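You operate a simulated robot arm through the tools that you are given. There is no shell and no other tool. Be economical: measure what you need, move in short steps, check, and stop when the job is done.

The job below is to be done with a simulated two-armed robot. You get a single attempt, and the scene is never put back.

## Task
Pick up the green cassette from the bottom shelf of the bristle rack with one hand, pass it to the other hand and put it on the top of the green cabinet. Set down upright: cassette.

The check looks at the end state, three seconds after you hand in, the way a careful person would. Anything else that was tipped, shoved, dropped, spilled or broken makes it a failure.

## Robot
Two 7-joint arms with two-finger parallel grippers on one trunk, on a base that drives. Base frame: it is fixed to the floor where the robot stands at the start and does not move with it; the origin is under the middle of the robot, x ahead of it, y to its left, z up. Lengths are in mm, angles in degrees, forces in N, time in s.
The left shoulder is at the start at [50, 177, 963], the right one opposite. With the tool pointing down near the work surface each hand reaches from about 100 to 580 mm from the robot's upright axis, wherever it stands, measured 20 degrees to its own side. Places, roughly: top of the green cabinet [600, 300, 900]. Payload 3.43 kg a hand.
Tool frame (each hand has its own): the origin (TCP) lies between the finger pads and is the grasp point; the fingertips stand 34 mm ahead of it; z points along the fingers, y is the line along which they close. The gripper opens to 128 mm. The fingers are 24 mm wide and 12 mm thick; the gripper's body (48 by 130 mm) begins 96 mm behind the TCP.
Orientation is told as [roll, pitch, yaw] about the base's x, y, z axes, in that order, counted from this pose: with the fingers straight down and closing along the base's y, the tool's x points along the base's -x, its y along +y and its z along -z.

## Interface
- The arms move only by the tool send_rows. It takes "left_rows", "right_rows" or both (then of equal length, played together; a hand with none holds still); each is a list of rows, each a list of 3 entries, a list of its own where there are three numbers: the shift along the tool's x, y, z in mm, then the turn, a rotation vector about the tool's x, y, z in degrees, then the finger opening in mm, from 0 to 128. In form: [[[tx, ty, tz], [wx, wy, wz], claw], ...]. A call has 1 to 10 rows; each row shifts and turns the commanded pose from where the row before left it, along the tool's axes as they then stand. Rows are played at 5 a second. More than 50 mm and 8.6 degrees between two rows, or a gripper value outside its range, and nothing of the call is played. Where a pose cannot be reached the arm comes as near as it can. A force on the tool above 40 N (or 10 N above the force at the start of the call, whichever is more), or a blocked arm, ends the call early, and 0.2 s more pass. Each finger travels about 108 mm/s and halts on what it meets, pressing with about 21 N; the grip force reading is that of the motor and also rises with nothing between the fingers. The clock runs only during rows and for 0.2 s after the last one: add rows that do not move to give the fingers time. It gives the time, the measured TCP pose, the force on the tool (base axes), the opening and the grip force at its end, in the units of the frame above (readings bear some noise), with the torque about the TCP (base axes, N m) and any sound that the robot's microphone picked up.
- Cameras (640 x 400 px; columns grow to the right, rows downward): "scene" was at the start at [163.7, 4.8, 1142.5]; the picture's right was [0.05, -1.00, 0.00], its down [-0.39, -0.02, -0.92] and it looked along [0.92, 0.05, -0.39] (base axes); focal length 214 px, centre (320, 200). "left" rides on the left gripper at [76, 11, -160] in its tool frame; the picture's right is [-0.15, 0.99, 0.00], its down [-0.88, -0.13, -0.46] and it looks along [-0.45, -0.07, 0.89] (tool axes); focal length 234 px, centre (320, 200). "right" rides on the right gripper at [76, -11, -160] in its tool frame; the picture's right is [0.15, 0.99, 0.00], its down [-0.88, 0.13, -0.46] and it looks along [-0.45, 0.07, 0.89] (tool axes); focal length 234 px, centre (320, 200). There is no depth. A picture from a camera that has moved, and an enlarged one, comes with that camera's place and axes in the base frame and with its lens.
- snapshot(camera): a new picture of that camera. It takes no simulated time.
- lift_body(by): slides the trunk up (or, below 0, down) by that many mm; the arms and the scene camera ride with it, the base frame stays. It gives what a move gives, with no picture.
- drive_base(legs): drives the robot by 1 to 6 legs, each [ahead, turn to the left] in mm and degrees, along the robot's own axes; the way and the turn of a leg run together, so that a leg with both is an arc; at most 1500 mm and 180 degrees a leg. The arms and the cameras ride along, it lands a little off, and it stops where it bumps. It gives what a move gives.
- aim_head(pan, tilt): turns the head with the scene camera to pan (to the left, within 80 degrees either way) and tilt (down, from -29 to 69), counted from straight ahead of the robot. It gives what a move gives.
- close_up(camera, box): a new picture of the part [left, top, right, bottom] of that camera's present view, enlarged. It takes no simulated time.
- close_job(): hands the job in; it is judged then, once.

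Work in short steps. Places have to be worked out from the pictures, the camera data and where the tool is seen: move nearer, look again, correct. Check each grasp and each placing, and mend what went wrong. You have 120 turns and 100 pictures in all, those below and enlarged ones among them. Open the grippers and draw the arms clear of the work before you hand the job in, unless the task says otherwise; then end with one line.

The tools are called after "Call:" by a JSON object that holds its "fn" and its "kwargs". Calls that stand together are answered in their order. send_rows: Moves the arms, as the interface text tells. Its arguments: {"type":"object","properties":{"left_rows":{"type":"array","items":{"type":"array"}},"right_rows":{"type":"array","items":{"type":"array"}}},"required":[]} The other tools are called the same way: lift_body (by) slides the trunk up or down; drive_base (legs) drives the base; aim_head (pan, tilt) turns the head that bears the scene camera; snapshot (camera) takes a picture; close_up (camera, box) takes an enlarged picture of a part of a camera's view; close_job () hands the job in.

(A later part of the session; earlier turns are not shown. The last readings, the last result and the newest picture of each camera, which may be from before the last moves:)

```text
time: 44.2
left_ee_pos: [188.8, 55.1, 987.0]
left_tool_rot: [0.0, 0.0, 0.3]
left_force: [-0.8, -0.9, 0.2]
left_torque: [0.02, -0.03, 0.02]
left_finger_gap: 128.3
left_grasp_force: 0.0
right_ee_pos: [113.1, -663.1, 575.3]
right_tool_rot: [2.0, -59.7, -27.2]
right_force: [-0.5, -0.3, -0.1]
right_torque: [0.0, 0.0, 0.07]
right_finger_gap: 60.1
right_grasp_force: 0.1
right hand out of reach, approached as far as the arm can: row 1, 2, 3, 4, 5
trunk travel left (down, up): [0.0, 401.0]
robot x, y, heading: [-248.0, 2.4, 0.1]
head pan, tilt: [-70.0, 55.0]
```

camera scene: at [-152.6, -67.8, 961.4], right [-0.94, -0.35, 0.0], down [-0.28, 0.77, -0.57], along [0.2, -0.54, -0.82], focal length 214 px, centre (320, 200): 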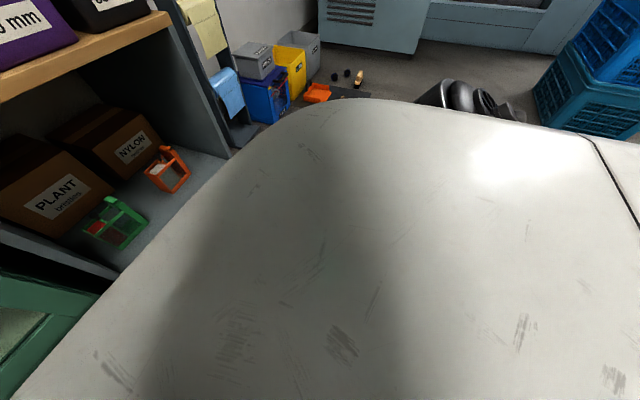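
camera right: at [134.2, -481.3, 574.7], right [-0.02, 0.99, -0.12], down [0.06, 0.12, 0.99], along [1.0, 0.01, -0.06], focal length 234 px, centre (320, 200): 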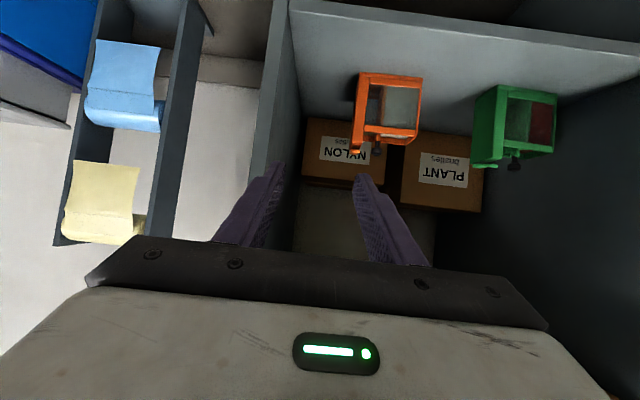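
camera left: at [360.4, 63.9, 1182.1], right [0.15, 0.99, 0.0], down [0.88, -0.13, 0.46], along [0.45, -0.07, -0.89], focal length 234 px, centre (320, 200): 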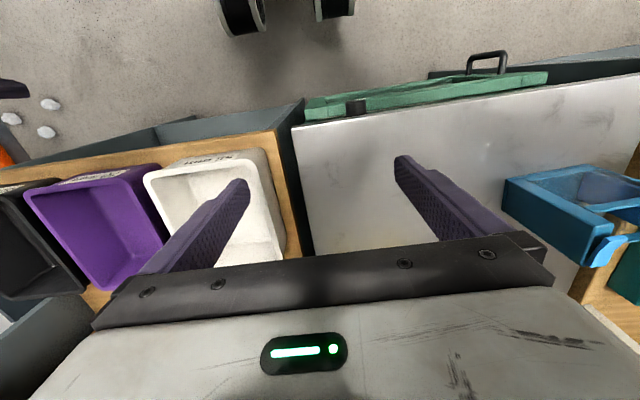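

Orientation holds. Now I stretch towards (272,-450,368).

Call:
{"fn": "send_rows", "kwargs": {"right_rows": [[[20, 33, 17.5], [0, 0, 0], 60], [[20, 33, 17.5], [0, 0, 0], 60], [[20, 33, 17.5], [0, 0, 0], 60], [[20, 33, 17.5], [0, 0, 0], 60], [[20, 33, 17.5], [0, 0, 0], 60], [[20, 33, 17.5], [0, 0, 0], 60], [[20, 33, 17.5], [0, 0, 0], 60], [[20, 33, 17.5], [0, 0, 0], 60], [[0, 0, 0], [0, 0, 0], 60]]}}

Call:
{"fn": "aim_head", "kwargs": {"pan": -35, "tilt": 45}}

Call:
{"fn": "snapshot", "kwargs": {"camera": "scene"}}

```text
time: 46.2
left_ee_pos: [186.7, 53.8, 987.4]
left_tool_rot: [0.0, -0.1, 0.1]
left_force: [-0.2, 0.0, -0.2]
left_torque: [0.0, 0.01, 0.01]
left_finger_gap: 127.7
left_grasp_force: 0.0
right_ee_pos: [131.8, -540.5, 522.5]
right_tool_rot: [1.8, -59.9, -27.2]
right_force: [0.1, -0.3, -0.5]
right_torque: [-0.02, 0.0, -0.01]
right_finger_gap: 60.1
right_grasp_force: 0.0
right hand out of reach, approached as far as the arm can: row 3, 4, 5, 6, 7, 8
trunk travel left (down, up): [0.0, 401.0]
robot x, y, heading: [-244.5, 0.6, 0.4]
head pan, tilt: [-70.0, 55.0]
```

```text
time: 47.2
left_ee_pos: [188.9, 54.3, 986.0]
left_tool_rot: [0.0, 0.1, 0.2]
left_force: [-0.2, 0.5, 0.8]
left_torque: [-0.04, -0.01, 0.03]
left_finger_gap: 127.9
left_grasp_force: 0.1
right_ee_pos: [131.8, -540.4, 522.1]
right_tool_rot: [1.7, -59.8, -27.2]
right_force: [-0.3, -0.1, -0.2]
right_torque: [-0.01, 0.0, 0.0]
right_finger_gap: 59.9
right_grasp_force: 0.0
trunk travel left (down, up): [0.0, 401.0]
robot x, y, heading: [-247.0, 1.1, 0.4]
head pan, tilt: [-35.0, 45.0]
```

```text
70 pictures are left
camera scene: at [-110.8, -46.6, 974.8], right [-0.57, -0.82, 0.0], down [-0.58, 0.4, -0.71], along [0.58, -0.4, -0.71], focal length 214 px, centre (320, 200)
```

scene: 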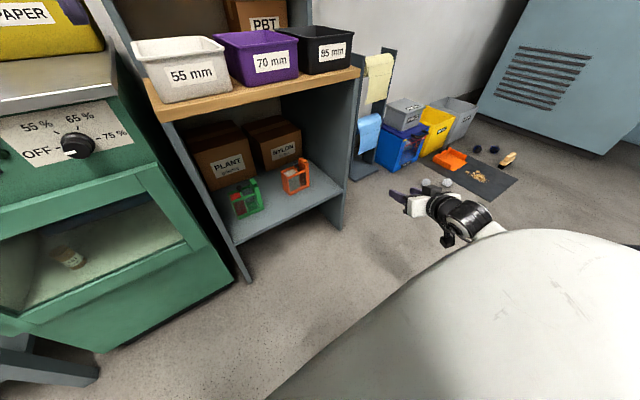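

I try stretching radially outward from the shoulder (az −45°, 35° down) so the arm straightens.

Call:
{"fn": "send_rows", "kwargs": {"right_rows": [[[10, -2, 35], [5.2, 0, 3], 60], [[10, -2, 35], [5.2, 0, 3], 60], [[10, 0, 35], [5.2, 0, 3], 60], [[10, 0, 35], [0, 0, 0], 60], [[0, 0, 0], [0, 0, 0], 60]]}}

Call:
{"fn": "snapshot", "kwargs": {"camera": "scene"}}

```text
time: 48.4
left_ee_pos: [188.8, 54.2, 987.3]
left_tool_rot: [0.0, 0.1, 0.2]
left_force: [-0.7, 0.3, -0.8]
left_torque: [-0.02, 0.0, -0.01]
left_finger_gap: 128.1
left_grasp_force: 0.0
right_ee_pos: [183.0, -700.3, 479.1]
right_tool_rot: [4.6, -57.8, -44.9]
right_force: [0.3, -0.3, 0.2]
right_torque: [-0.02, 0.01, 0.02]
right_finger_gap: 59.9
right_grasp_force: 0.0
right hand out of reach, approached as far as the arm can: row 1, 2, 3, 4
trunk travel left (down, up): [0.0, 401.0]
robot x, y, heading: [-251.2, 0.7, 0.1]
head pan, tilt: [-35.0, 45.0]
```

```text
69 pictures are left
camera scene: at [-110.7, -46.6, 974.8], right [-0.57, -0.82, 0.0], down [-0.58, 0.4, -0.71], along [0.58, -0.4, -0.71], focal length 214 px, centre (320, 200)
```

scene: 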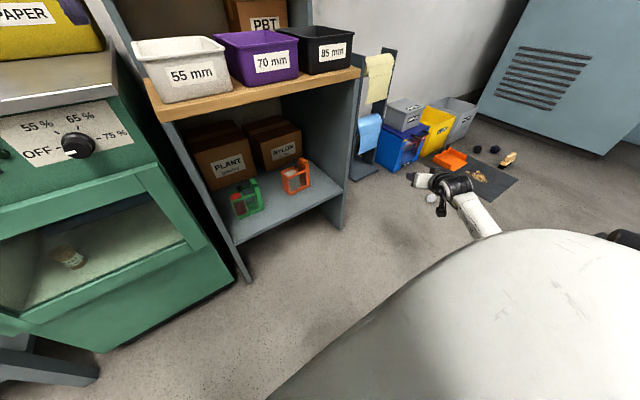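

The wrist is nearly straight here, so a wrist-roll joint is probably at its limit. I test rolling the tool about its own axis to free it.

Call:
{"fn": "send_rows", "kwargs": {"right_rows": [[[0, 0, 0], [0, 0, 8.5], 60], [[0, 0, 0], [0, 0, 8.5], 60], [[0, 0, 0], [0, 0, 8.5], 60], [[0, 0, 0], [0, 0, 8.5], 60], [[0, 0, 0], [0, 0, 8.5], 60], [[0, 0, 0], [0, 0, 8.5], 60], [[0, 0, 0], [0, 0, 8.5], 60], [[0, 0, 0], [0, 0, 8.5], 60], [[0, 0, 0], [0, 0, 8.5], 60], [[0, 0, 0], [0, 0, 8.5], 60]]}}

Call:
{"fn": "send_rows", "kwargs": {"right_rows": [[[0, 0, 0], [0, 0, 8.5], 60], [[0, 0, 0], [0, 0, 8.5], 60], [[0, 0, 0], [0, 0, 8.5], 60], [[0, 0, 0], [0, 0, 8.5], 60], [[0, 0, 0], [0, 0, 8.5], 60], [[0, 0, 0], [0, 0, 8.5], 60], [[0, 0, 0], [0, 0, 8.5], 60], [[0, 0, 0], [0, 0, 8.5], 60], [[0, 0, 0], [0, 0, 8.5], 60], [[0, 0, 0], [0, 0, 8.5], 60]]}}

```text
time: 50.6
left_ee_pos: [188.2, 54.6, 987.3]
left_tool_rot: [0.0, 0.0, 0.2]
left_force: [0.2, 0.3, 0.2]
left_torque: [-0.04, 0.04, 0.0]
left_finger_gap: 128.0
left_grasp_force: 0.0
right_ee_pos: [182.9, -701.0, 478.2]
right_tool_rot: [58.1, -1.7, -128.4]
right_force: [0.5, 0.0, 0.6]
right_torque: [-0.01, 0.0, -0.01]
right_finger_gap: 60.0
right_grasp_force: 0.1
trunk travel left (down, up): [0.0, 401.0]
robot x, y, heading: [-250.5, 4.6, 0.4]
head pan, tilt: [-35.0, 45.0]
```

```text
time: 52.8
left_ee_pos: [187.3, 54.2, 987.0]
left_tool_rot: [-0.1, 0.0, 0.2]
left_force: [-0.2, 0.2, -0.5]
left_torque: [0.02, 0.02, -0.01]
left_finger_gap: 128.0
left_grasp_force: 0.1
right_ee_pos: [181.7, -701.0, 477.0]
right_tool_rot: [11.1, 57.4, 153.5]
right_force: [-0.1, 1.1, -0.1]
right_torque: [0.04, 0.0, -0.01]
right_finger_gap: 60.1
right_grasp_force: 0.0
trunk travel left (down, up): [0.0, 401.0]
robot x, y, heading: [-248.9, -0.8, 0.4]
head pan, tilt: [-35.0, 45.0]
```

Rolling 170° went freely (camera now on top), so that joint was the limit. I turn the fingers forward again (yaw −3, 30° down, camera up) and move inward.

Call:
{"fn": "send_rows", "kwargs": {"right_rows": [[[0, 0, 0], [6.23, 0.76, -2.4], 60], [[0, 0, 0], [6.23, 0.76, -2.4], 60], [[0, 0, 0], [6.23, 0.76, -2.4], 60], [[0, 0, 0], [6.23, 0.76, -2.4], 60], [[0, 0, 0], [6.23, 0.76, -2.4], 60], [[0, -45, 6], [0, 0, 0], 60], [[0, -45, 6], [0, 0, 0], 60], [[0, -45, 6], [0, 0, 0], 60], [[0, -45, 6], [0, 0, 0], 60], [[0, -45, 6], [0, 0, 0], 60]]}}

Call:
{"fn": "snapshot", "kwargs": {"camera": "scene"}}

```text
time: 55.0
left_ee_pos: [188.1, 54.1, 987.7]
left_tool_rot: [0.0, 0.1, 0.3]
left_force: [0.5, -0.1, 0.4]
left_torque: [-0.01, 0.01, -0.04]
left_finger_gap: 128.0
left_grasp_force: 0.0
right_ee_pos: [184.0, -514.2, 501.5]
right_tool_rot: [0.1, 59.8, 177.2]
right_force: [0.1, 0.4, -0.5]
right_torque: [0.01, -0.01, -0.02]
right_finger_gap: 59.8
right_grasp_force: 0.1
right hand out of reach, approached as far as the arm can: row 9, 10
trunk travel left (down, up): [0.0, 401.0]
robot x, y, heading: [-247.4, -2.6, 0.3]
head pan, tilt: [-35.0, 45.0]
```

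```text
68 pictures are left
camera scene: at [-110.7, -46.6, 974.8], right [-0.57, -0.82, 0.0], down [-0.58, 0.4, -0.71], along [0.58, -0.4, -0.71], focal length 214 px, centre (320, 200)
```

scene: 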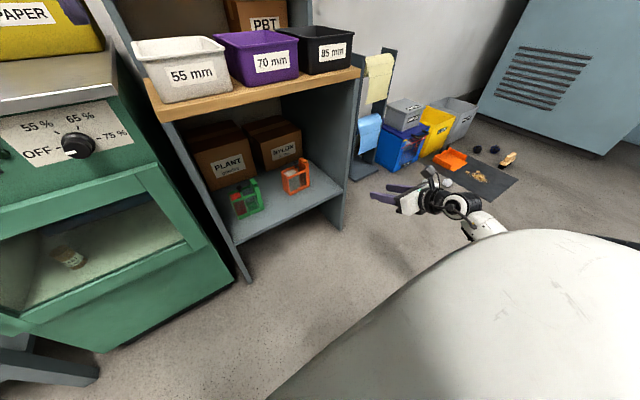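

Still a limit around there. The earlier tilted grasp (fingers left-down, closing along x) should be more natural from this elbow-side posture, so I rotate to it here.

Call:
{"fn": "send_rows", "kwargs": {"right_rows": [[[0, 0, 0], [5.53, -1.77, -5.34], 60], [[0, 0, 0], [5.53, -1.77, -5.34], 60], [[0, 0, 0], [5.53, -1.77, -5.34], 60], [[0, 0, 0], [5.53, -1.77, -5.34], 60], [[0, 0, 0], [5.53, -1.77, -5.34], 60], [[0, 0, 0], [5.53, -1.77, -5.34], 60], [[0, 0, 0], [5.53, -1.77, -5.34], 60], [[0, 0, 0], [5.53, -1.77, -5.34], 60], [[0, 0, 0], [5.53, -1.77, -5.34], 60], [[0, 0, 0], [5.53, -1.77, -5.34], 60]]}}

Call:
{"fn": "send_rows", "kwargs": {"right_rows": [[[0, 0, 0], [5.53, -1.77, -5.34], 60], [[0, 0, 0], [5.53, -1.77, -5.34], 60], [[0, 0, 0], [0, 0, 0], 60]]}}

Call:
{"fn": "snapshot", "kwargs": {"camera": "scene"}}

```text
time: 57.2
left_ee_pos: [189.4, 54.5, 986.4]
left_tool_rot: [0.0, -0.1, 0.2]
left_force: [-0.7, 0.3, -0.5]
left_torque: [0.0, 0.02, -0.02]
left_finger_gap: 128.0
left_grasp_force: 0.0
right_ee_pos: [101.6, -502.9, 521.2]
right_tool_rot: [4.3, 36.1, -103.7]
right_force: [0.8, -0.5, -0.2]
right_torque: [0.01, 0.02, 0.02]
right_finger_gap: 60.0
right_grasp_force: 0.0
right hand out of reach, approached as far as the arm can: row 6, 7, 8, 9, 10
trunk travel left (down, up): [0.0, 401.0]
robot x, y, heading: [-250.7, -1.5, 0.1]
head pan, tilt: [-35.0, 45.0]
```

```text
time: 58.0
left_ee_pos: [187.9, 54.0, 987.8]
left_tool_rot: [0.0, 0.0, 0.3]
left_force: [0.4, 0.7, -0.4]
left_torque: [-0.01, -0.01, 0.02]
left_finger_gap: 127.7
left_grasp_force: 0.1
right_ee_pos: [59.7, -497.2, 528.9]
right_tool_rot: [0.3, 32.2, -91.0]
right_force: [0.4, 0.7, -0.9]
right_torque: [0.01, 0.02, -0.03]
right_finger_gap: 60.3
right_grasp_force: 0.1
right hand out of reach, approached as far as the arm can: row 1, 2
trunk travel left (down, up): [0.0, 401.0]
robot x, y, heading: [-247.7, 1.9, -0.1]
head pan, tilt: [-35.0, 45.0]
```

```text
67 pictures are left
camera scene: at [-110.7, -46.5, 974.8], right [-0.57, -0.82, 0.0], down [-0.58, 0.4, -0.71], along [0.58, -0.4, -0.71], focal length 214 px, centre (320, 200)
```

scene: 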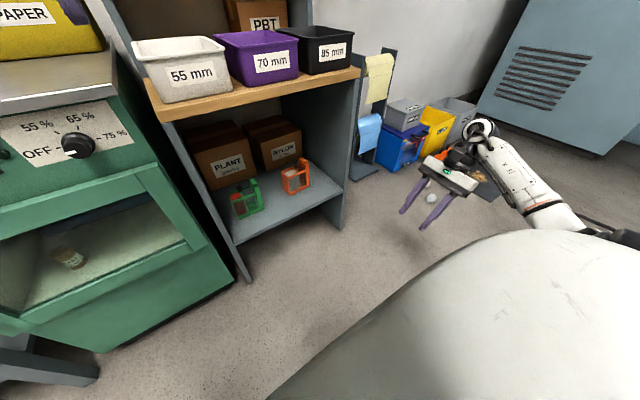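

The orientation is reached with the elbow at the side. Now I move inward, forward and down towards (200,-300,430).

Call:
{"fn": "send_rows", "kwargs": {"right_rows": [[[19, 23, 31], [0, 0, 0], 60], [[19, 23, 31], [0, 0, 0], 60], [[19, 23, 31], [0, 0, 0], 60], [[19, 23, 31], [0, 0, 0], 60], [[19, 23, 31], [0, 0, 0], 60], [[19, 23, 31], [0, 0, 0], 60], [[0, 0, 0], [0, 0, 0], 60]]}}

Call:
{"fn": "snapshot", "kwargs": {"camera": "scene"}}

```text
time: 59.6
left_ee_pos: [188.6, 53.9, 987.5]
left_tool_rot: [0.1, 0.0, 0.2]
left_force: [-0.6, -0.6, 0.5]
left_torque: [0.0, -0.03, -0.02]
left_finger_gap: 127.9
left_grasp_force: 0.1
right_ee_pos: [48.5, -402.2, 468.1]
right_tool_rot: [1.1, 32.3, -91.1]
right_force: [0.0, 0.2, -1.1]
right_torque: [0.01, 0.03, -0.03]
right_finger_gap: 60.0
right_grasp_force: 0.1
right hand out of reach, approached as far as the arm can: row 1, 2, 3, 4, 5, 6
trunk travel left (down, up): [0.0, 401.0]
robot x, y, heading: [-246.7, -0.5, 0.3]
head pan, tilt: [-35.0, 45.0]
```

```text
66 pictures are left
camera scene: at [-110.7, -46.6, 974.8], right [-0.57, -0.82, 0.0], down [-0.58, 0.4, -0.71], along [0.58, -0.4, -0.71], focal length 214 px, centre (320, 200)
```

scene: 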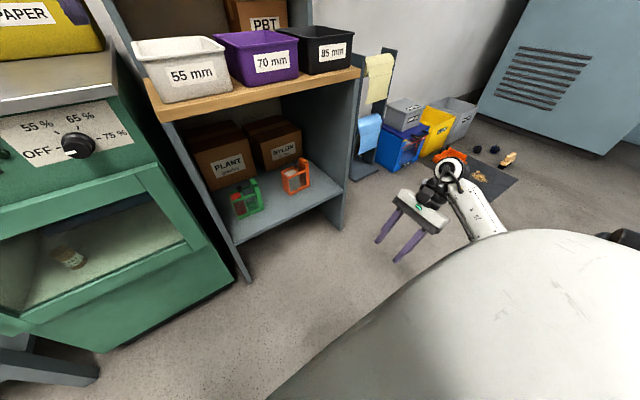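

This branch stops at about rel x 300. The stretched, outward-pointing pose was nearly a straight arm, and from there a rigid swing about the shoulder's vertical axis should always work. I back up 100 mm for clearance and undo the rotations to return to that pose.

Call:
{"fn": "drive_base", "kwargs": {"legs": [[-100, 0]]}}

Call:
{"fn": "send_rows", "kwargs": {"right_rows": [[[0, 0, 0], [-5.53, 1.77, 5.34], 60], [[0, 0, 0], [-5.53, 1.77, 5.34], 60], [[0, 0, 0], [-5.53, 1.77, 5.34], 60], [[0, 0, 0], [-5.53, 1.77, 5.34], 60], [[0, 0, 0], [-5.53, 1.77, 5.34], 60], [[0, 0, 0], [-5.53, 1.77, 5.34], 60], [[0, 0, 0], [-5.53, 1.77, 5.34], 60], [[0, 0, 0], [-5.53, 1.77, 5.34], 60], [[0, 0, 0], [-5.53, 1.77, 5.34], 60], [[0, 0, 0], [-5.53, 1.77, 5.34], 60]]}}

Call:
{"fn": "send_rows", "kwargs": {"right_rows": [[[0, 0, 0], [-5.53, 1.77, 5.34], 60], [[0, 0, 0], [-5.53, 1.77, 5.34], 60], [[0, 0, 0], [-6.23, -0.76, 2.4], 60], [[0, 0, 0], [-6.23, -0.76, 2.4], 60], [[0, 0, 0], [-6.23, -0.76, 2.4], 60], [[0, 0, 0], [-6.23, -0.76, 2.4], 60], [[0, 0, 0], [-6.23, -0.76, 2.4], 60], [[0, 0, 0], [0, 0, 0], 60]]}}

```text
time: 60.8
left_ee_pos: [87.7, 54.8, 987.4]
left_tool_rot: [-0.1, 0.0, 0.2]
left_force: [0.3, -0.1, -0.2]
left_torque: [0.05, 0.0, -0.01]
left_finger_gap: 128.3
left_grasp_force: 0.0
right_ee_pos: [-51.5, -404.2, 468.7]
right_tool_rot: [1.0, 32.4, -91.1]
right_force: [-0.8, 0.0, 0.4]
right_torque: [0.02, 0.02, -0.01]
right_finger_gap: 60.2
right_grasp_force: 0.1
trunk travel left (down, up): [0.0, 401.0]
robot x, y, heading: [-349.4, -0.2, 0.4]
head pan, tilt: [-35.0, 45.0]
```

```text
time: 63.0
left_ee_pos: [88.8, 54.2, 986.7]
left_tool_rot: [0.0, 0.0, 0.1]
left_force: [-0.7, -0.7, -0.2]
left_torque: [0.03, 0.0, 0.02]
left_finger_gap: 127.7
left_grasp_force: 0.0
right_ee_pos: [-53.2, -410.0, 477.9]
right_tool_rot: [5.8, 56.5, -163.5]
right_force: [-0.1, -0.4, 0.0]
right_torque: [0.0, 0.03, -0.02]
right_finger_gap: 59.7
right_grasp_force: 0.1
right hand out of reach, approached as far as the arm can: row 10
trunk travel left (down, up): [0.0, 401.0]
robot x, y, heading: [-348.3, -0.3, 0.2]
head pan, tilt: [-35.0, 45.0]
```

```text
time: 64.8
left_ee_pos: [87.7, 53.7, 987.1]
left_tool_rot: [0.0, 0.0, 0.3]
left_force: [0.2, 0.1, 0.1]
left_torque: [0.0, -0.03, -0.01]
left_finger_gap: 128.1
left_grasp_force: 0.1
right_ee_pos: [26.8, -526.2, 539.7]
right_tool_rot: [8.4, 55.7, 162.0]
right_force: [-0.9, -0.6, 0.9]
right_torque: [-0.01, -0.03, -0.03]
right_finger_gap: 60.1
right_grasp_force: 0.1
right hand out of reach, approached as far as the arm can: row 1, 2, 3, 4, 5, 6, 7
trunk travel left (down, up): [0.0, 401.0]
robot x, y, heading: [-351.5, -1.9, 0.2]
head pan, tilt: [-35.0, 45.0]
```

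Current pose has fingers at az −28, 34° down. I stretch the arm outward and down along the shoulder–wrist line.

Call:
{"fn": "send_rows", "kwargs": {"right_rows": [[[-20, -4.5, 41], [0, 0, 0], 60], [[-20, -4.5, 41], [0, 0, 0], 60], [[-20, -4.5, 41], [0, 0, 0], 60], [[-20, -4.5, 41], [0, 0, 0], 60], [[0, 0, 0], [0, 0, 0], 60]]}}

Call:
{"fn": "snapshot", "kwargs": {"camera": "scene"}}

```text
time: 66.0
left_ee_pos: [87.4, 54.6, 987.0]
left_tool_rot: [0.0, 0.0, 0.1]
left_force: [-0.3, 0.5, -0.3]
left_torque: [-0.04, -0.01, 0.01]
left_finger_gap: 128.2
left_grasp_force: 0.1
right_ee_pos: [28.8, -526.4, 537.7]
right_tool_rot: [8.4, 55.7, 162.0]
right_force: [1.1, 0.0, 0.0]
right_torque: [0.02, -0.01, -0.05]
right_finger_gap: 60.1
right_grasp_force: 0.0
right hand out of reach, approached as far as the arm can: row 1, 2, 3, 4
trunk travel left (down, up): [0.0, 401.0]
robot x, y, heading: [-346.8, 0.4, 0.1]
head pan, tilt: [-35.0, 45.0]
```

```text
65 pictures are left
camera scene: at [-211.4, -47.0, 974.8], right [-0.57, -0.82, 0.0], down [-0.58, 0.4, -0.71], along [0.58, -0.4, -0.71], focal length 214 px, centre (320, 200)
```

scene: 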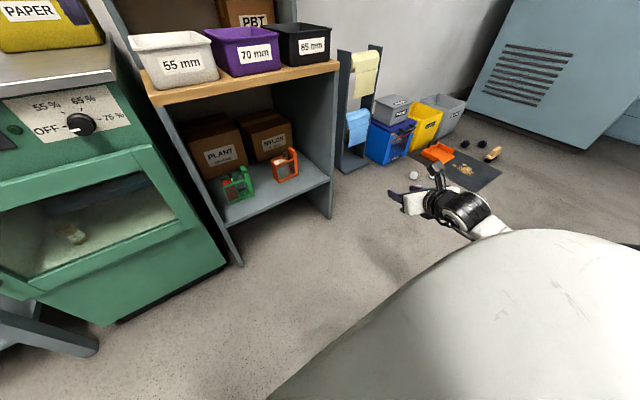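

The arm stalls there too. However, fingers pointing forward-left-down with the camera up were reachable around rel (300,-400,470). If the robot is headed about 40° left, that is exactly the tilted grasp of the cassette's post. I rotate to that orientation here and test its reach before driving.

Call:
{"fn": "send_rows", "kwargs": {"right_rows": [[[0, 0, 0], [6.48, -1.18, -5.24], 60], [[0, 0, 0], [6.48, -1.18, -5.24], 60], [[0, 0, 0], [6.48, -1.18, -5.24], 60], [[0, 0, 0], [6.48, -1.18, -5.24], 60], [[0, 0, 0], [6.48, -1.18, -5.24], 60], [[0, 0, 0], [6.48, -1.18, -5.24], 60], [[0, 0, 0], [6.48, -1.18, -5.24], 60], [[0, 0, 0], [6.48, -1.18, -5.24], 60], [[0, 0, 0], [6.48, -1.18, -5.24], 60], [[0, 0, 0], [0, 0, 0], 60]]}}

```text
time: 68.2
left_ee_pos: [87.5, 54.2, 987.3]
left_tool_rot: [-0.1, 0.0, 0.2]
left_force: [0.9, 0.0, 0.3]
left_torque: [0.0, -0.03, 0.0]
left_finger_gap: 128.1
left_grasp_force: 0.0
right_ee_pos: [29.7, -524.5, 537.4]
right_tool_rot: [-0.1, 40.1, -130.0]
right_force: [0.1, 1.0, 0.1]
right_torque: [0.01, 0.0, -0.01]
right_finger_gap: 60.3
right_grasp_force: 0.0
trunk travel left (down, up): [0.0, 401.0]
robot x, y, heading: [-347.5, -1.7, 0.0]
head pan, tilt: [-35.0, 45.0]
```

No limits there. Now I move down and inward to rel (370,-410,390).

Call:
{"fn": "send_rows", "kwargs": {"right_rows": [[[-8, -20, 41], [0, 0, 0], 60], [[-8, -20, 41], [0, 0, 0], 60], [[-8, -20, 41], [0, 0, 0], 60], [[-8, -20, 41], [0, 0, 0], 60], [[0, 0, 0], [0, 0, 0], 60]]}}

Call:
{"fn": "snapshot", "kwargs": {"camera": "scene"}}

```text
time: 69.4
left_ee_pos: [87.1, 53.7, 986.7]
left_tool_rot: [0.1, 0.0, 0.2]
left_force: [-0.1, 0.0, 0.2]
left_torque: [0.0, 0.03, 0.02]
left_finger_gap: 128.1
left_grasp_force: 0.2
right_ee_pos: [19.8, -411.7, 388.0]
right_tool_rot: [0.1, 39.9, -130.1]
right_force: [-0.3, 0.0, 0.0]
right_torque: [0.01, -0.02, 0.03]
right_finger_gap: 60.1
right_grasp_force: 0.2
trunk travel left (down, up): [0.0, 401.0]
robot x, y, heading: [-347.1, 1.6, 0.2]
head pan, tilt: [-35.0, 45.0]
```

```text
64 pictures are left
camera scene: at [-211.4, -47.1, 974.8], right [-0.57, -0.82, 0.0], down [-0.58, 0.4, -0.71], along [0.58, -0.4, -0.71], focal length 214 px, centre (320, 200)
```

scene: 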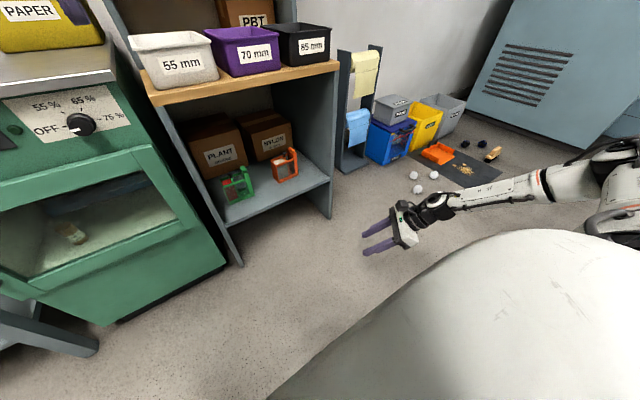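

Fully reached with no limit. For elbow clearance from the plank, a heading of about 20° left is better, so I yaw the tool 20° more and push 40 mm forward to test.

Call:
{"fn": "send_rows", "kwargs": {"right_rows": [[[0, 0, 0], [4.28, 0, -5.11], 60], [[0, 0, 0], [4.28, 0, -5.11], 60], [[0, 0, 0], [4.28, 0, -5.11], 60], [[0, 0, 0], [0, 0, 0], 60]]}}

Call:
{"fn": "send_rows", "kwargs": {"right_rows": [[[9, 38, 7], [0, 0, 0], 60], [[0, 0, 0], [0, 0, 0], 60]]}}

Call:
{"fn": "snapshot", "kwargs": {"camera": "scene"}}

```text
time: 70.4
left_ee_pos: [87.6, 53.4, 987.3]
left_tool_rot: [0.0, 0.0, 0.3]
left_force: [0.7, -1.0, 0.1]
left_torque: [0.02, 0.02, 0.0]
left_finger_gap: 128.0
left_grasp_force: 0.1
right_ee_pos: [19.9, -411.3, 391.0]
right_tool_rot: [0.0, 39.9, -110.0]
right_force: [0.5, 0.1, -0.8]
right_torque: [-0.02, 0.03, -0.04]
right_finger_gap: 60.2
right_grasp_force: 0.1
trunk travel left (down, up): [0.0, 401.0]
robot x, y, heading: [-349.3, -1.1, -0.1]
head pan, tilt: [-35.0, 45.0]
```

```text
time: 71.0
left_ee_pos: [88.0, 52.9, 987.7]
left_tool_rot: [0.0, 0.1, 0.2]
left_force: [-0.7, -1.0, -0.9]
left_torque: [-0.02, -0.01, -0.01]
left_finger_gap: 127.8
left_grasp_force: 0.0
right_ee_pos: [61.4, -414.6, 391.2]
right_tool_rot: [-0.1, 39.9, -110.3]
right_force: [0.9, -1.1, -0.4]
right_torque: [-0.01, 0.02, 0.03]
right_finger_gap: 60.3
right_grasp_force: 0.1
trunk travel left (down, up): [0.0, 401.0]
robot x, y, heading: [-353.9, -2.8, 0.1]
head pan, tilt: [-35.0, 45.0]
```

```text
63 pictures are left
camera scene: at [-211.4, -47.1, 974.8], right [-0.57, -0.82, 0.0], down [-0.58, 0.4, -0.71], along [0.58, -0.4, -0.71], focal length 214 px, centre (320, 200)
```

scene: 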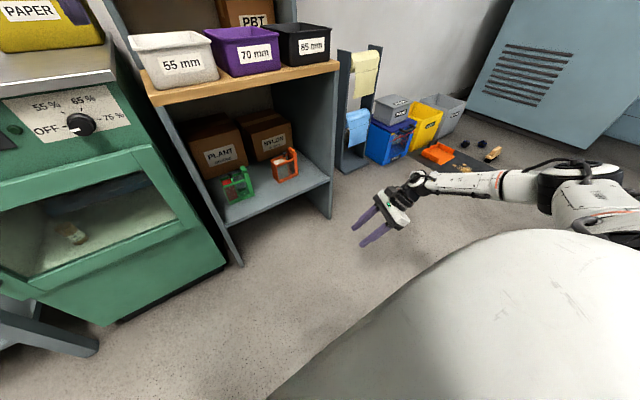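

The reach is good here: rel (411,-413,391) with the elbow well back. I raise the hand to z≈462 for staging, and pull the left hand back and up so it clears the cabinet items when I turn.

Call:
{"fn": "send_rows", "kwargs": {"right_rows": [[[15, 0, -18], [0, 0, 0], 110], [[15, 0, -18], [0, 0, 0], 110], [[15, 0, -18], [0, 0, 0], 110], [[0, 0, 0], [0, 0, 0], 110]], "left_rows": [[[40, 0, -10], [0, 0, 0], 100], [[40, 0, -10], [0, 0, 0], 100], [[40, 0, -10], [0, 0, 0], 100], [[0, 0, 0], [0, 0, 0], 100]]}}

Call:
{"fn": "drive_base", "kwargs": {"legs": [[0, -32.5], [167, 0], [0, 52.5]]}}

Call:
{"fn": "aim_head", "kwargs": {"pan": -35, "tilt": 40}}

Call:
{"fn": "snapshot", "kwargs": {"camera": "scene"}}

Call:
{"fn": "snapshot", "kwargs": {"camera": "right"}}

```text
time: 72.0
left_ee_pos: [-32.6, 54.3, 1016.2]
left_tool_rot: [0.0, -0.1, 0.1]
left_force: [-0.3, -0.7, 0.2]
left_torque: [-0.01, -0.02, -0.01]
left_finger_gap: 100.2
left_grasp_force: 0.1
right_ee_pos: [58.9, -413.9, 463.1]
right_tool_rot: [0.0, 40.0, -110.0]
right_force: [-0.9, 0.0, -0.1]
right_torque: [-0.03, 0.0, 0.05]
right_finger_gap: 110.3
right_grasp_force: 0.0
trunk travel left (down, up): [0.0, 401.0]
robot x, y, heading: [-348.6, -0.9, 0.4]
head pan, tilt: [-35.0, 45.0]
```

```text
time: 77.3
left_ee_pos: [69.4, 67.7, 1015.4]
left_tool_rot: [0.0, -0.1, 19.6]
left_force: [-0.4, -0.6, 0.0]
left_torque: [-0.01, 0.0, -0.01]
left_finger_gap: 99.7
left_grasp_force: 0.2
right_ee_pos: [313.0, -343.4, 461.6]
right_tool_rot: [0.0, 39.9, -90.7]
right_force: [0.5, 0.3, -0.2]
right_torque: [0.02, 0.0, -0.02]
right_finger_gap: 110.2
right_grasp_force: 0.0
trunk travel left (down, up): [0.0, 401.0]
robot x, y, heading: [-212.6, -86.6, 19.7]
head pan, tilt: [-35.0, 45.0]
```

```text
time: 78.0
left_ee_pos: [69.7, 67.3, 1015.4]
left_tool_rot: [0.0, 0.0, 19.6]
left_force: [0.3, 0.3, -0.1]
left_torque: [0.0, 0.04, -0.01]
left_finger_gap: 100.0
left_grasp_force: 0.1
right_ee_pos: [311.8, -341.7, 461.7]
right_tool_rot: [0.1, 39.9, -90.6]
right_force: [-0.3, 0.4, 0.2]
right_torque: [0.0, 0.0, -0.02]
right_finger_gap: 110.0
right_grasp_force: 0.1
trunk travel left (down, up): [0.0, 401.0]
robot x, y, heading: [-214.9, -90.3, 19.8]
head pan, tilt: [-35.0, 40.0]
```

```text
62 pictures are left
camera scene: at [-62.1, -87.8, 982.0], right [-0.27, -0.96, 0.0], down [-0.62, 0.17, -0.77], along [0.74, -0.2, -0.64], focal length 214 px, centre (320, 200)
```

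scene: 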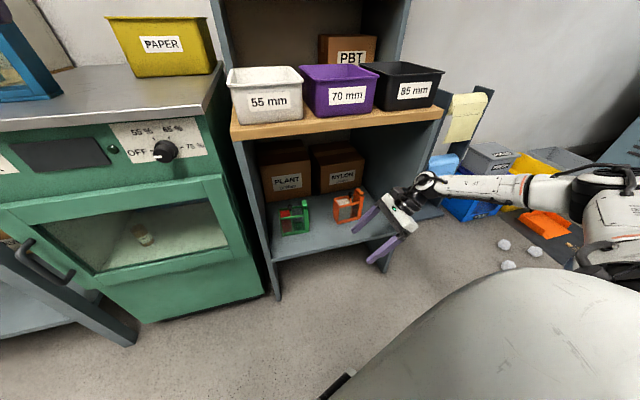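

```text
61 pictures are left
camera right: at [299.9, -387.1, 633.6], right [0.99, 0.1, 0.09], down [0.12, -0.97, -0.22], along [0.07, 0.22, -0.97], focal length 234 px, centre (320, 200)
```

right: 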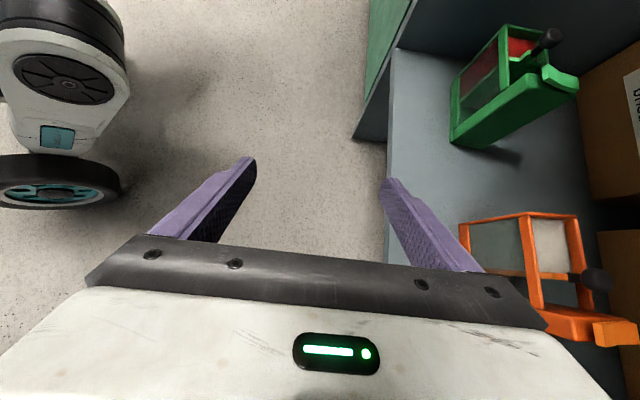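

The view is clear: the post's front bottom corner is at (523,-200), and the orange cassette's left face is at y≈-323. I drive forward 150 mm along this heading and check.

Call:
{"fn": "drive_base", "kwargs": {"legs": [[150, 0]]}}

Call:
{"fn": "snapshot", "kwargs": {"camera": "scene"}}

Call:
{"fn": "snapshot", "kwargs": {"camera": "right"}}

```text
time: 79.4
left_ee_pos: [210.0, 118.7, 1014.7]
left_tool_rot: [-0.1, -0.1, 19.6]
left_force: [-0.5, 0.1, -0.2]
left_torque: [0.0, -0.04, 0.02]
left_finger_gap: 99.7
left_grasp_force: 0.0
right_ee_pos: [452.8, -292.5, 461.8]
right_tool_rot: [0.0, 39.9, -90.7]
right_force: [0.1, 0.8, -0.2]
right_torque: [0.0, 0.0, -0.05]
right_finger_gap: 110.3
right_grasp_force: 0.0
trunk travel left (down, up): [0.0, 401.0]
robot x, y, heading: [-69.5, -40.0, 19.7]
head pan, tilt: [-35.0, 40.0]
```

```text
60 pictures are left
camera scene: at [78.6, -37.8, 982.1], right [-0.27, -0.96, 0.0], down [-0.62, 0.17, -0.77], along [0.74, -0.2, -0.64], focal length 214 px, centre (320, 200)
```

scene: 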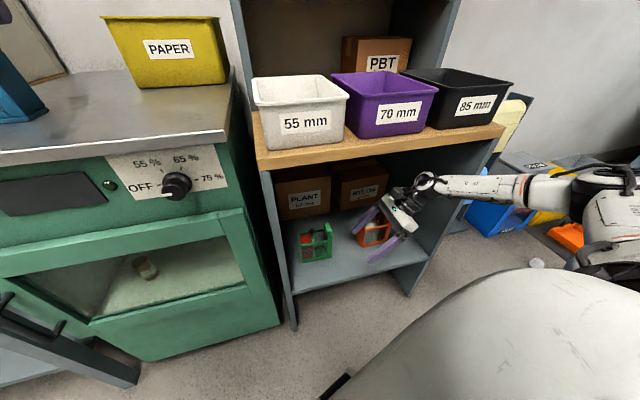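

```text
59 pictures are left
camera right: at [440.6, -337.1, 633.7], right [0.99, 0.1, 0.09], down [0.12, -0.97, -0.22], along [0.07, 0.22, -0.97], focal length 234 px, centre (320, 200)
```

right: 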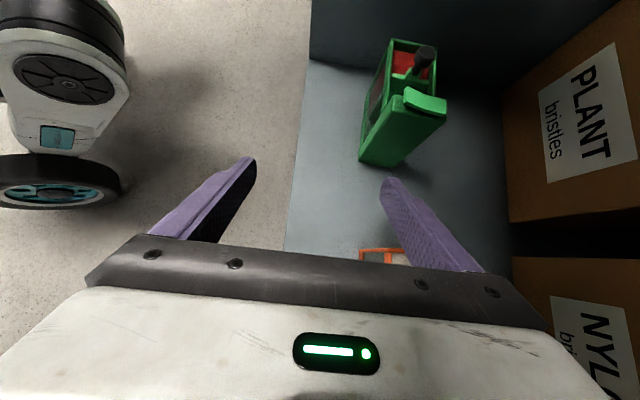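

The post end runs from about (518,-195) to (580,-200), so its centre is (549,-197). I drive another 100 mm.

Call:
{"fn": "drive_base", "kwargs": {"legs": [[101, 0]]}}

Call:
{"fn": "snapshot", "kwargs": {"camera": "right"}}

Call:
{"fn": "snapshot", "kwargs": {"camera": "scene"}}

```text
time: 80.5
left_ee_pos: [305.9, 152.3, 1016.4]
left_tool_rot: [0.0, -0.1, 19.5]
left_force: [0.2, 0.4, 0.4]
left_torque: [0.02, 0.01, -0.03]
left_finger_gap: 99.8
left_grasp_force: 0.0
right_ee_pos: [547.8, -260.4, 462.1]
right_tool_rot: [-0.1, 39.9, -90.7]
right_force: [-0.3, -0.8, 0.7]
right_torque: [0.0, 0.01, -0.02]
right_finger_gap: 110.1
right_grasp_force: 0.0
trunk travel left (down, up): [0.0, 401.0]
robot x, y, heading: [21.9, -5.6, 19.3]
head pan, tilt: [-35.0, 40.0]
```

```text
58 pictures are left
camera right: at [534.6, -304.1, 633.6], right [0.99, 0.1, 0.09], down [0.12, -0.97, -0.22], along [0.07, 0.22, -0.97], focal length 234 px, centre (320, 200)
```

right: 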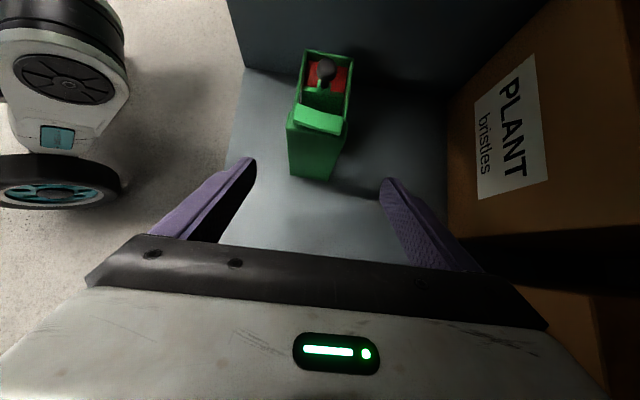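

```text
57 pictures are left
camera scene: at [173.0, -4.4, 982.1], right [-0.27, -0.96, 0.0], down [-0.62, 0.17, -0.77], along [0.74, -0.2, -0.64], focal length 214 px, centre (320, 200)
```

scene: 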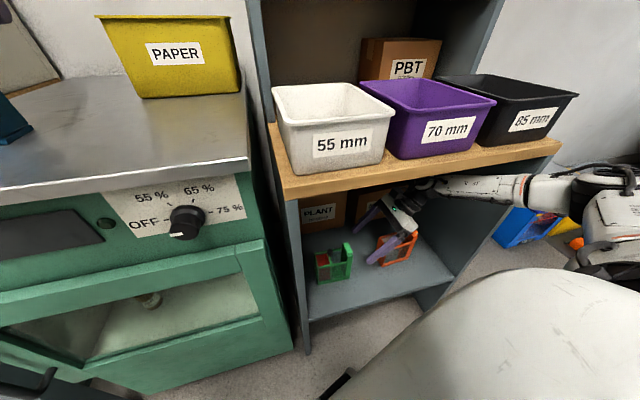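

The hand is aligned, with the post centre at x≈541 and the tool at 548. I correct by −7 mm and 1.5°, then advance partway along the tool axis.

Call:
{"fn": "send_rows", "kwargs": {"right_rows": [[[8.6, -7, 0], [-0.96, 0, 1.15], 110], [[0, 0, 30], [0, 0, 0], 110], [[0, 0, 30], [0, 0, 0], 110], [[0, 0, 0], [0, 0, 0], 110]]}}

Call:
{"fn": "snapshot", "kwargs": {"camera": "right"}}

Call:
{"fn": "close_up", "kwargs": {"camera": "scene", "box": [280, 160, 480, 320]}}

```text
time: 81.5
left_ee_pos: [305.1, 152.5, 1015.2]
left_tool_rot: [0.1, 0.0, 19.4]
left_force: [-0.1, 0.3, -0.2]
left_torque: [0.0, 0.01, -0.02]
left_finger_gap: 100.0
left_grasp_force: 0.0
right_ee_pos: [542.8, -214.2, 421.1]
right_tool_rot: [-0.1, 39.9, -92.3]
right_force: [-0.3, -0.1, 0.2]
right_torque: [0.01, 0.0, -0.01]
right_finger_gap: 110.0
right_grasp_force: 0.0
trunk travel left (down, up): [0.0, 401.0]
robot x, y, heading: [21.8, -6.2, 19.3]
head pan, tilt: [-35.0, 40.0]
```

```text
56 pictures are left
camera right: at [529.0, -258.4, 592.3], right [0.99, 0.07, 0.09], down [0.09, -0.97, -0.22], along [0.08, 0.22, -0.97], focal length 234 px, centre (320, 200)
```

right: 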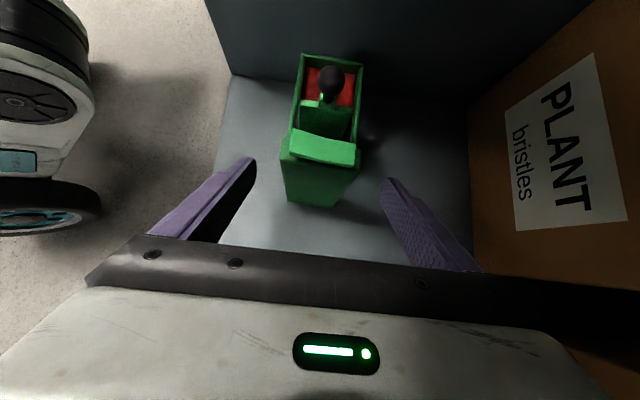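

```text
2.50 times, centred on (380, 240) of scene
camera zoom: at [173.1, -4.4, 982.1], right [-0.27, -0.96, 0.0], down [-0.62, 0.17, -0.77], along [0.74, -0.2, -0.64], focal length 536 px, centre (170, 100)
```

zoom: 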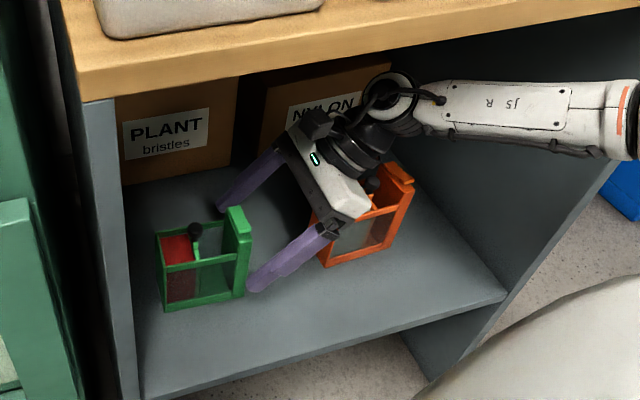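

Alignment looks good and clear of the orange cassette. I advance the last ~38 mm.

Call:
{"fn": "send_rows", "kwargs": {"right_rows": [[[0, 0, 20], [0, 0, 0], 110], [[0, 0, 18], [0, 0, 0], 110], [[0, 0, 0], [0, 0, 0], 110]]}}

Call:
{"fn": "snapshot", "kwargs": {"camera": "right"}}

Call:
{"fn": "close_up", "kwargs": {"camera": "scene", "box": [290, 200, 418, 300]}}

```text
time: 82.3
left_ee_pos: [306.3, 152.0, 1015.1]
left_tool_rot: [0.0, 0.0, 19.4]
left_force: [-0.4, 0.1, -0.9]
left_torque: [-0.01, 0.01, -0.01]
left_finger_gap: 100.1
left_grasp_force: 0.0
right_ee_pos: [543.9, -189.2, 391.4]
right_tool_rot: [0.0, 39.9, -92.4]
right_force: [-0.3, 0.4, 0.5]
right_torque: [0.02, 0.0, 0.0]
right_finger_gap: 109.7
right_grasp_force: 0.2
trunk travel left (down, up): [0.0, 401.0]
robot x, y, heading: [21.8, -5.3, 19.6]
head pan, tilt: [-35.0, 40.0]
```

```text
54 pictures are left
camera right: at [529.6, -233.1, 563.0], right [0.99, 0.07, 0.09], down [0.09, -0.97, -0.21], along [0.08, 0.22, -0.97], focal length 234 px, centre (320, 200)
```

right: 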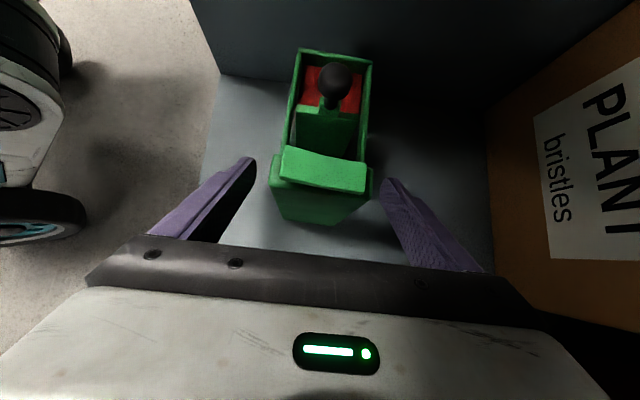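

```text
4.00 times, centred on (354, 250) of scene
camera zoom: at [173.1, -4.4, 982.1], right [-0.27, -0.96, 0.0], down [-0.62, 0.17, -0.77], along [0.74, -0.2, -0.64], focal length 858 px, centre (184, 0)
```

zoom: 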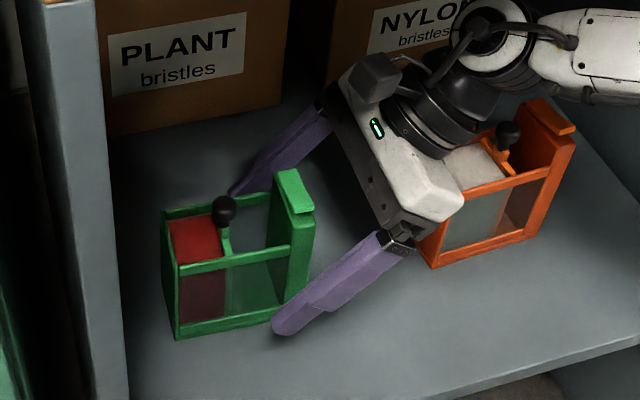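

Centred on the post. I close the fingers.

Call:
{"fn": "send_rows", "kwargs": {"right_rows": [[[0, 0, 0], [0, 0, 0], 80], [[0, 0, 0], [0, 0, 0], 65], [[0, 0, 0], [0, 0, 0], 50], [[0, 0, 0], [0, 0, 0], 35], [[0, 0, 0], [0, 0, 0], 35], [[0, 0, 0], [0, 0, 0], 35]]}}

Call:
{"fn": "close_up", "kwargs": {"camera": "scene", "box": [290, 200, 418, 300]}}

```text
time: 83.7
left_ee_pos: [305.7, 151.5, 1016.1]
left_tool_rot: [-0.1, 0.0, 19.5]
left_force: [0.1, 0.3, 0.9]
left_torque: [-0.01, -0.02, 0.03]
left_finger_gap: 99.9
left_grasp_force: 0.1
right_ee_pos: [542.8, -189.5, 390.6]
right_tool_rot: [0.1, 39.9, -92.3]
right_force: [-1.1, 0.9, -0.2]
right_torque: [0.06, 0.16, 0.06]
right_finger_gap: 54.9
right_grasp_force: 20.8
trunk travel left (down, up): [0.0, 401.0]
robot x, y, heading: [25.2, -4.6, 19.5]
head pan, tilt: [-35.0, 40.0]
```

```text
4.00 times, centred on (354, 250) of scene
camera zoom: at [173.1, -4.4, 982.0], right [-0.27, -0.96, 0.0], down [-0.62, 0.17, -0.77], along [0.74, -0.2, -0.64], focal length 858 px, centre (184, 0)
```

zoom: 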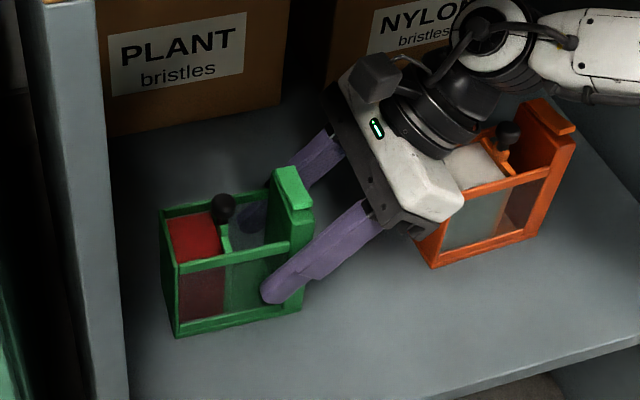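

Gripped at 54.9 mm. I lift 15 mm and check for slip.

Call:
{"fn": "send_rows", "kwargs": {"right_rows": [[[3.2, 0, -3.8], [0, 0, 0], 35], [[3.2, 0, -3.8], [0, 0, 0], 35], [[3.2, 0, -3.8], [0, 0, 0], 35], [[0, 0, 0], [0, 0, 0], 35], [[0, 0, 0], [0, 0, 0], 35]]}}

Call:
{"fn": "close_up", "kwargs": {"camera": "scene", "box": [290, 200, 418, 300]}}

```text
time: 84.9
left_ee_pos: [303.9, 151.2, 1015.2]
left_tool_rot: [-0.1, -0.1, 19.4]
left_force: [-0.3, 0.1, 0.7]
left_torque: [0.01, -0.01, 0.01]
left_finger_gap: 100.3
left_grasp_force: 0.2
right_ee_pos: [543.3, -189.3, 407.4]
right_tool_rot: [0.0, 39.9, -92.3]
right_force: [0.5, -0.4, -4.3]
right_torque: [-0.09, 0.01, -0.03]
right_finger_gap: 54.6
right_grasp_force: 21.4
trunk travel left (down, up): [0.0, 401.0]
robot x, y, heading: [23.4, -4.6, 19.6]
head pan, tilt: [-35.0, 40.0]
```

```text
4.00 times, centred on (354, 250) of scene
camera zoom: at [173.3, -4.5, 982.0], right [-0.27, -0.96, 0.0], down [-0.62, 0.17, -0.77], along [0.74, -0.2, -0.64], focal length 858 px, centre (184, 0)
```

zoom: 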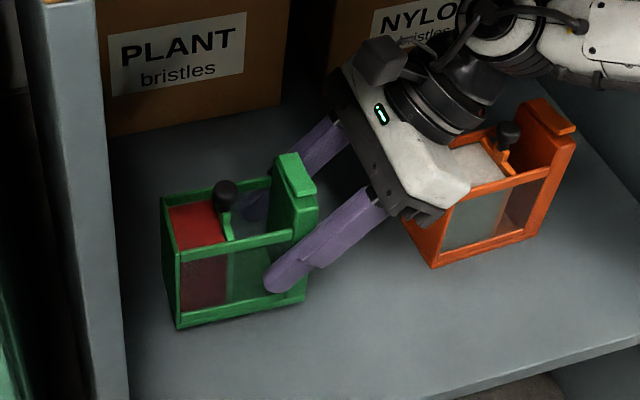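

Held firmly (about 4.3 N) and level. I lift another 20 mm and drive straight back out.

Call:
{"fn": "send_rows", "kwargs": {"right_rows": [[[6.4, 0, -7.6], [0, 0, 0], 35], [[6.4, 0, -7.6], [0, 0, 0], 35], [[0, 0, 0], [0, 0, 0], 35]]}}

Call:
{"fn": "drive_base", "kwargs": {"legs": [[-150, 0]]}}

Call:
{"fn": "drive_base", "kwargs": {"legs": [[-150, 0]]}}

Call:
{"fn": "snapshot", "kwargs": {"camera": "scene"}}

```text
time: 85.7
left_ee_pos: [305.3, 152.2, 1015.8]
left_tool_rot: [0.0, 0.0, 19.5]
left_force: [-0.4, 0.1, 0.2]
left_torque: [0.0, -0.01, -0.01]
left_finger_gap: 99.9
left_grasp_force: 0.0
right_ee_pos: [541.7, -189.4, 428.0]
right_tool_rot: [-0.1, 39.9, -92.4]
right_force: [0.2, -0.2, -4.2]
right_torque: [-0.1, 0.0, 0.01]
right_finger_gap: 54.7
right_grasp_force: 20.7
trunk travel left (down, up): [0.0, 401.0]
robot x, y, heading: [22.5, -7.1, 19.6]
head pan, tilt: [-35.0, 40.0]
```

```text
time: 87.1
left_ee_pos: [163.6, 102.7, 1015.6]
left_tool_rot: [0.0, -0.1, 19.6]
left_force: [1.1, -0.2, -0.4]
left_torque: [0.0, 0.04, 0.0]
left_finger_gap: 100.2
left_grasp_force: 0.0
right_ee_pos: [400.8, -239.4, 426.4]
right_tool_rot: [0.0, 39.9, -92.1]
right_force: [0.1, -0.2, -4.5]
right_torque: [-0.09, 0.0, 0.0]
right_finger_gap: 54.9
right_grasp_force: 21.5
trunk travel left (down, up): [0.0, 401.0]
robot x, y, heading: [-116.1, -53.0, 19.7]
head pan, tilt: [-35.0, 40.0]
```

```text
time: 88.5
left_ee_pos: [23.0, 52.2, 1016.4]
left_tool_rot: [0.0, 0.1, 19.5]
left_force: [-0.1, -0.5, -0.6]
left_torque: [0.0, 0.03, 0.01]
left_finger_gap: 99.7
left_grasp_force: 0.0
right_ee_pos: [259.5, -289.2, 427.3]
right_tool_rot: [0.0, 39.9, -92.2]
right_force: [0.0, 0.0, -3.5]
right_torque: [-0.1, 0.04, -0.05]
right_finger_gap: 55.1
right_grasp_force: 21.3
trunk travel left (down, up): [0.0, 401.0]
robot x, y, heading: [-261.8, -109.1, 19.3]
head pan, tilt: [-35.0, 40.0]
```

```text
50 pictures are left
camera scene: at [-109.0, -104.8, 982.0], right [-0.27, -0.96, 0.0], down [-0.62, 0.17, -0.77], along [0.74, -0.2, -0.64], focal length 214 px, centre (320, 200)
```

scene: 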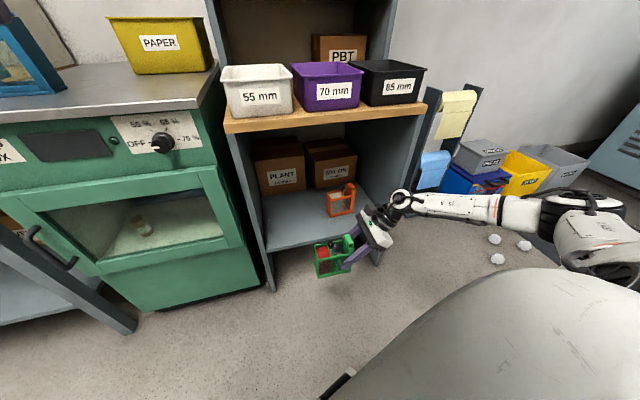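

Clear of the rack. I turn the robot to heading 0 so the axes line up, then bring the cassette up and inward.

Call:
{"fn": "drive_base", "kwargs": {"legs": [[0, -19.5]]}}

```text
time: 89.9
left_ee_pos: [59.2, -50.8, 1015.7]
left_tool_rot: [0.0, 0.0, 0.4]
left_force: [0.3, -0.6, 0.2]
left_torque: [-0.02, -0.01, 0.03]
left_finger_gap: 100.2
left_grasp_force: 0.0
right_ee_pos: [171.1, -451.3, 426.7]
right_tool_rot: [0.0, 39.9, -111.4]
right_force: [0.4, 0.7, -3.0]
right_torque: [-0.11, 0.06, 0.01]
right_finger_gap: 55.0
right_grasp_force: 20.8
trunk travel left (down, up): [0.0, 401.0]
robot x, y, heading: [-256.8, -103.6, 0.4]
head pan, tilt: [-35.0, 40.0]
```

I bring the right hand inward and up to about rel (380,-220,600).

Call:
{"fn": "send_rows", "kwargs": {"right_rows": [[[31, -15, -11], [0, 0, 0], 35], [[31, -15, -11], [0, 0, 0], 35], [[31, -15, -11], [0, 0, 0], 35], [[31, -15, -11], [0, 0, 0], 35], [[31, -15, -11], [0, 0, 0], 35], [[31, -15, -11], [0, 0, 0], 35], [[0, 0, 0], [0, 0, 0], 35]]}}

Call:
{"fn": "aim_head", "kwargs": {"pan": -10, "tilt": 45}}

Call:
{"fn": "snapshot", "kwargs": {"camera": "scene"}}

```text
time: 91.5
left_ee_pos: [60.0, -49.3, 1015.1]
left_tool_rot: [0.0, 0.1, 0.3]
left_force: [-0.1, 0.6, 1.0]
left_torque: [-0.01, 0.01, -0.03]
left_finger_gap: 99.8
left_grasp_force: 0.1
right_ee_pos: [123.8, -324.7, 597.7]
right_tool_rot: [0.1, 39.9, -111.5]
right_force: [0.5, 0.2, -3.8]
right_torque: [-0.09, 0.05, 0.01]
right_finger_gap: 54.7
right_grasp_force: 20.3
trunk travel left (down, up): [0.0, 401.0]
robot x, y, heading: [-261.2, -106.6, 0.3]
head pan, tilt: [-35.0, 40.0]
```

```text
time: 92.4
left_ee_pos: [59.0, -50.1, 1016.7]
left_tool_rot: [0.0, 0.0, 0.4]
left_force: [-0.1, -0.7, 0.2]
left_torque: [-0.01, -0.01, -0.01]
left_finger_gap: 100.1
left_grasp_force: 0.1
right_ee_pos: [124.9, -324.7, 595.7]
right_tool_rot: [0.0, 39.9, -111.6]
right_force: [-0.7, 0.4, -4.9]
right_torque: [-0.08, 0.06, 0.02]
right_finger_gap: 54.6
right_grasp_force: 20.8
trunk travel left (down, up): [0.0, 401.0]
robot x, y, heading: [-258.1, -108.5, 0.7]
head pan, tilt: [-10.0, 45.0]
```

```text
49 pictures are left
camera scene: at [-106.8, -119.1, 974.8], right [-0.17, -0.99, 0.0], down [-0.7, 0.12, -0.71], along [0.7, -0.12, -0.71], focal length 214 px, centre (320, 200)
```

scene: 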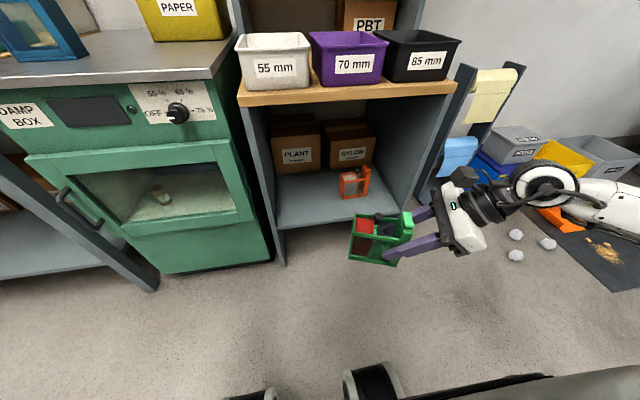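

Fully reached. I nudge the right hand further left and up, while the left hand yaws to about +68° so its closing line matches the cassette's thickness.

Call:
{"fn": "send_rows", "kwargs": {"right_rows": [[[34.5, -11, 2.5], [0, 0, 0], 35], [[34.5, -11, 2.5], [0, 0, 0], 35], [[0, 0, 0], [0, 0, 0], 35], [[0, 0, 0], [0, 0, 0], 35], [[0, 0, 0], [0, 0, 0], 35], [[0, 0, 0], [0, 0, 0], 35], [[0, 0, 0], [0, 0, 0], 35], [[0, 0, 0], [0, 0, 0], 35], [[0, 0, 0], [0, 0, 0], 35]], "left_rows": [[[0, 0, 0], [0, 0, -8.5], 100], [[0, 0, 0], [0, 0, -8.5], 100], [[0, 0, 0], [0, 0, -8.5], 100], [[0, 0, 0], [0, 0, -8.5], 100], [[0, 0, 0], [0, 0, -8.5], 100], [[0, 0, 0], [0, 0, -8.5], 100], [[0, 0, 0], [0, 0, -8.5], 100], [[0, 0, 0], [0, 0, -8.5], 100], [[0, 0, 0], [0, 0, 0], 100]]}}

```text
time: 94.4
left_ee_pos: [57.9, -49.8, 1015.5]
left_tool_rot: [0.1, 0.1, 68.4]
left_force: [-0.5, 0.4, 0.0]
left_torque: [0.02, -0.03, 0.03]
left_finger_gap: 100.0
left_grasp_force: 0.1
right_ee_pos: [125.0, -264.5, 638.1]
right_tool_rot: [-0.1, 39.9, -111.4]
right_force: [0.3, 0.5, -3.8]
right_torque: [-0.11, 0.04, 0.02]
right_finger_gap: 55.2
right_grasp_force: 20.8
trunk travel left (down, up): [0.0, 401.0]
robot x, y, heading: [-257.7, -105.2, 0.4]
head pan, tilt: [-10.0, 45.0]
```

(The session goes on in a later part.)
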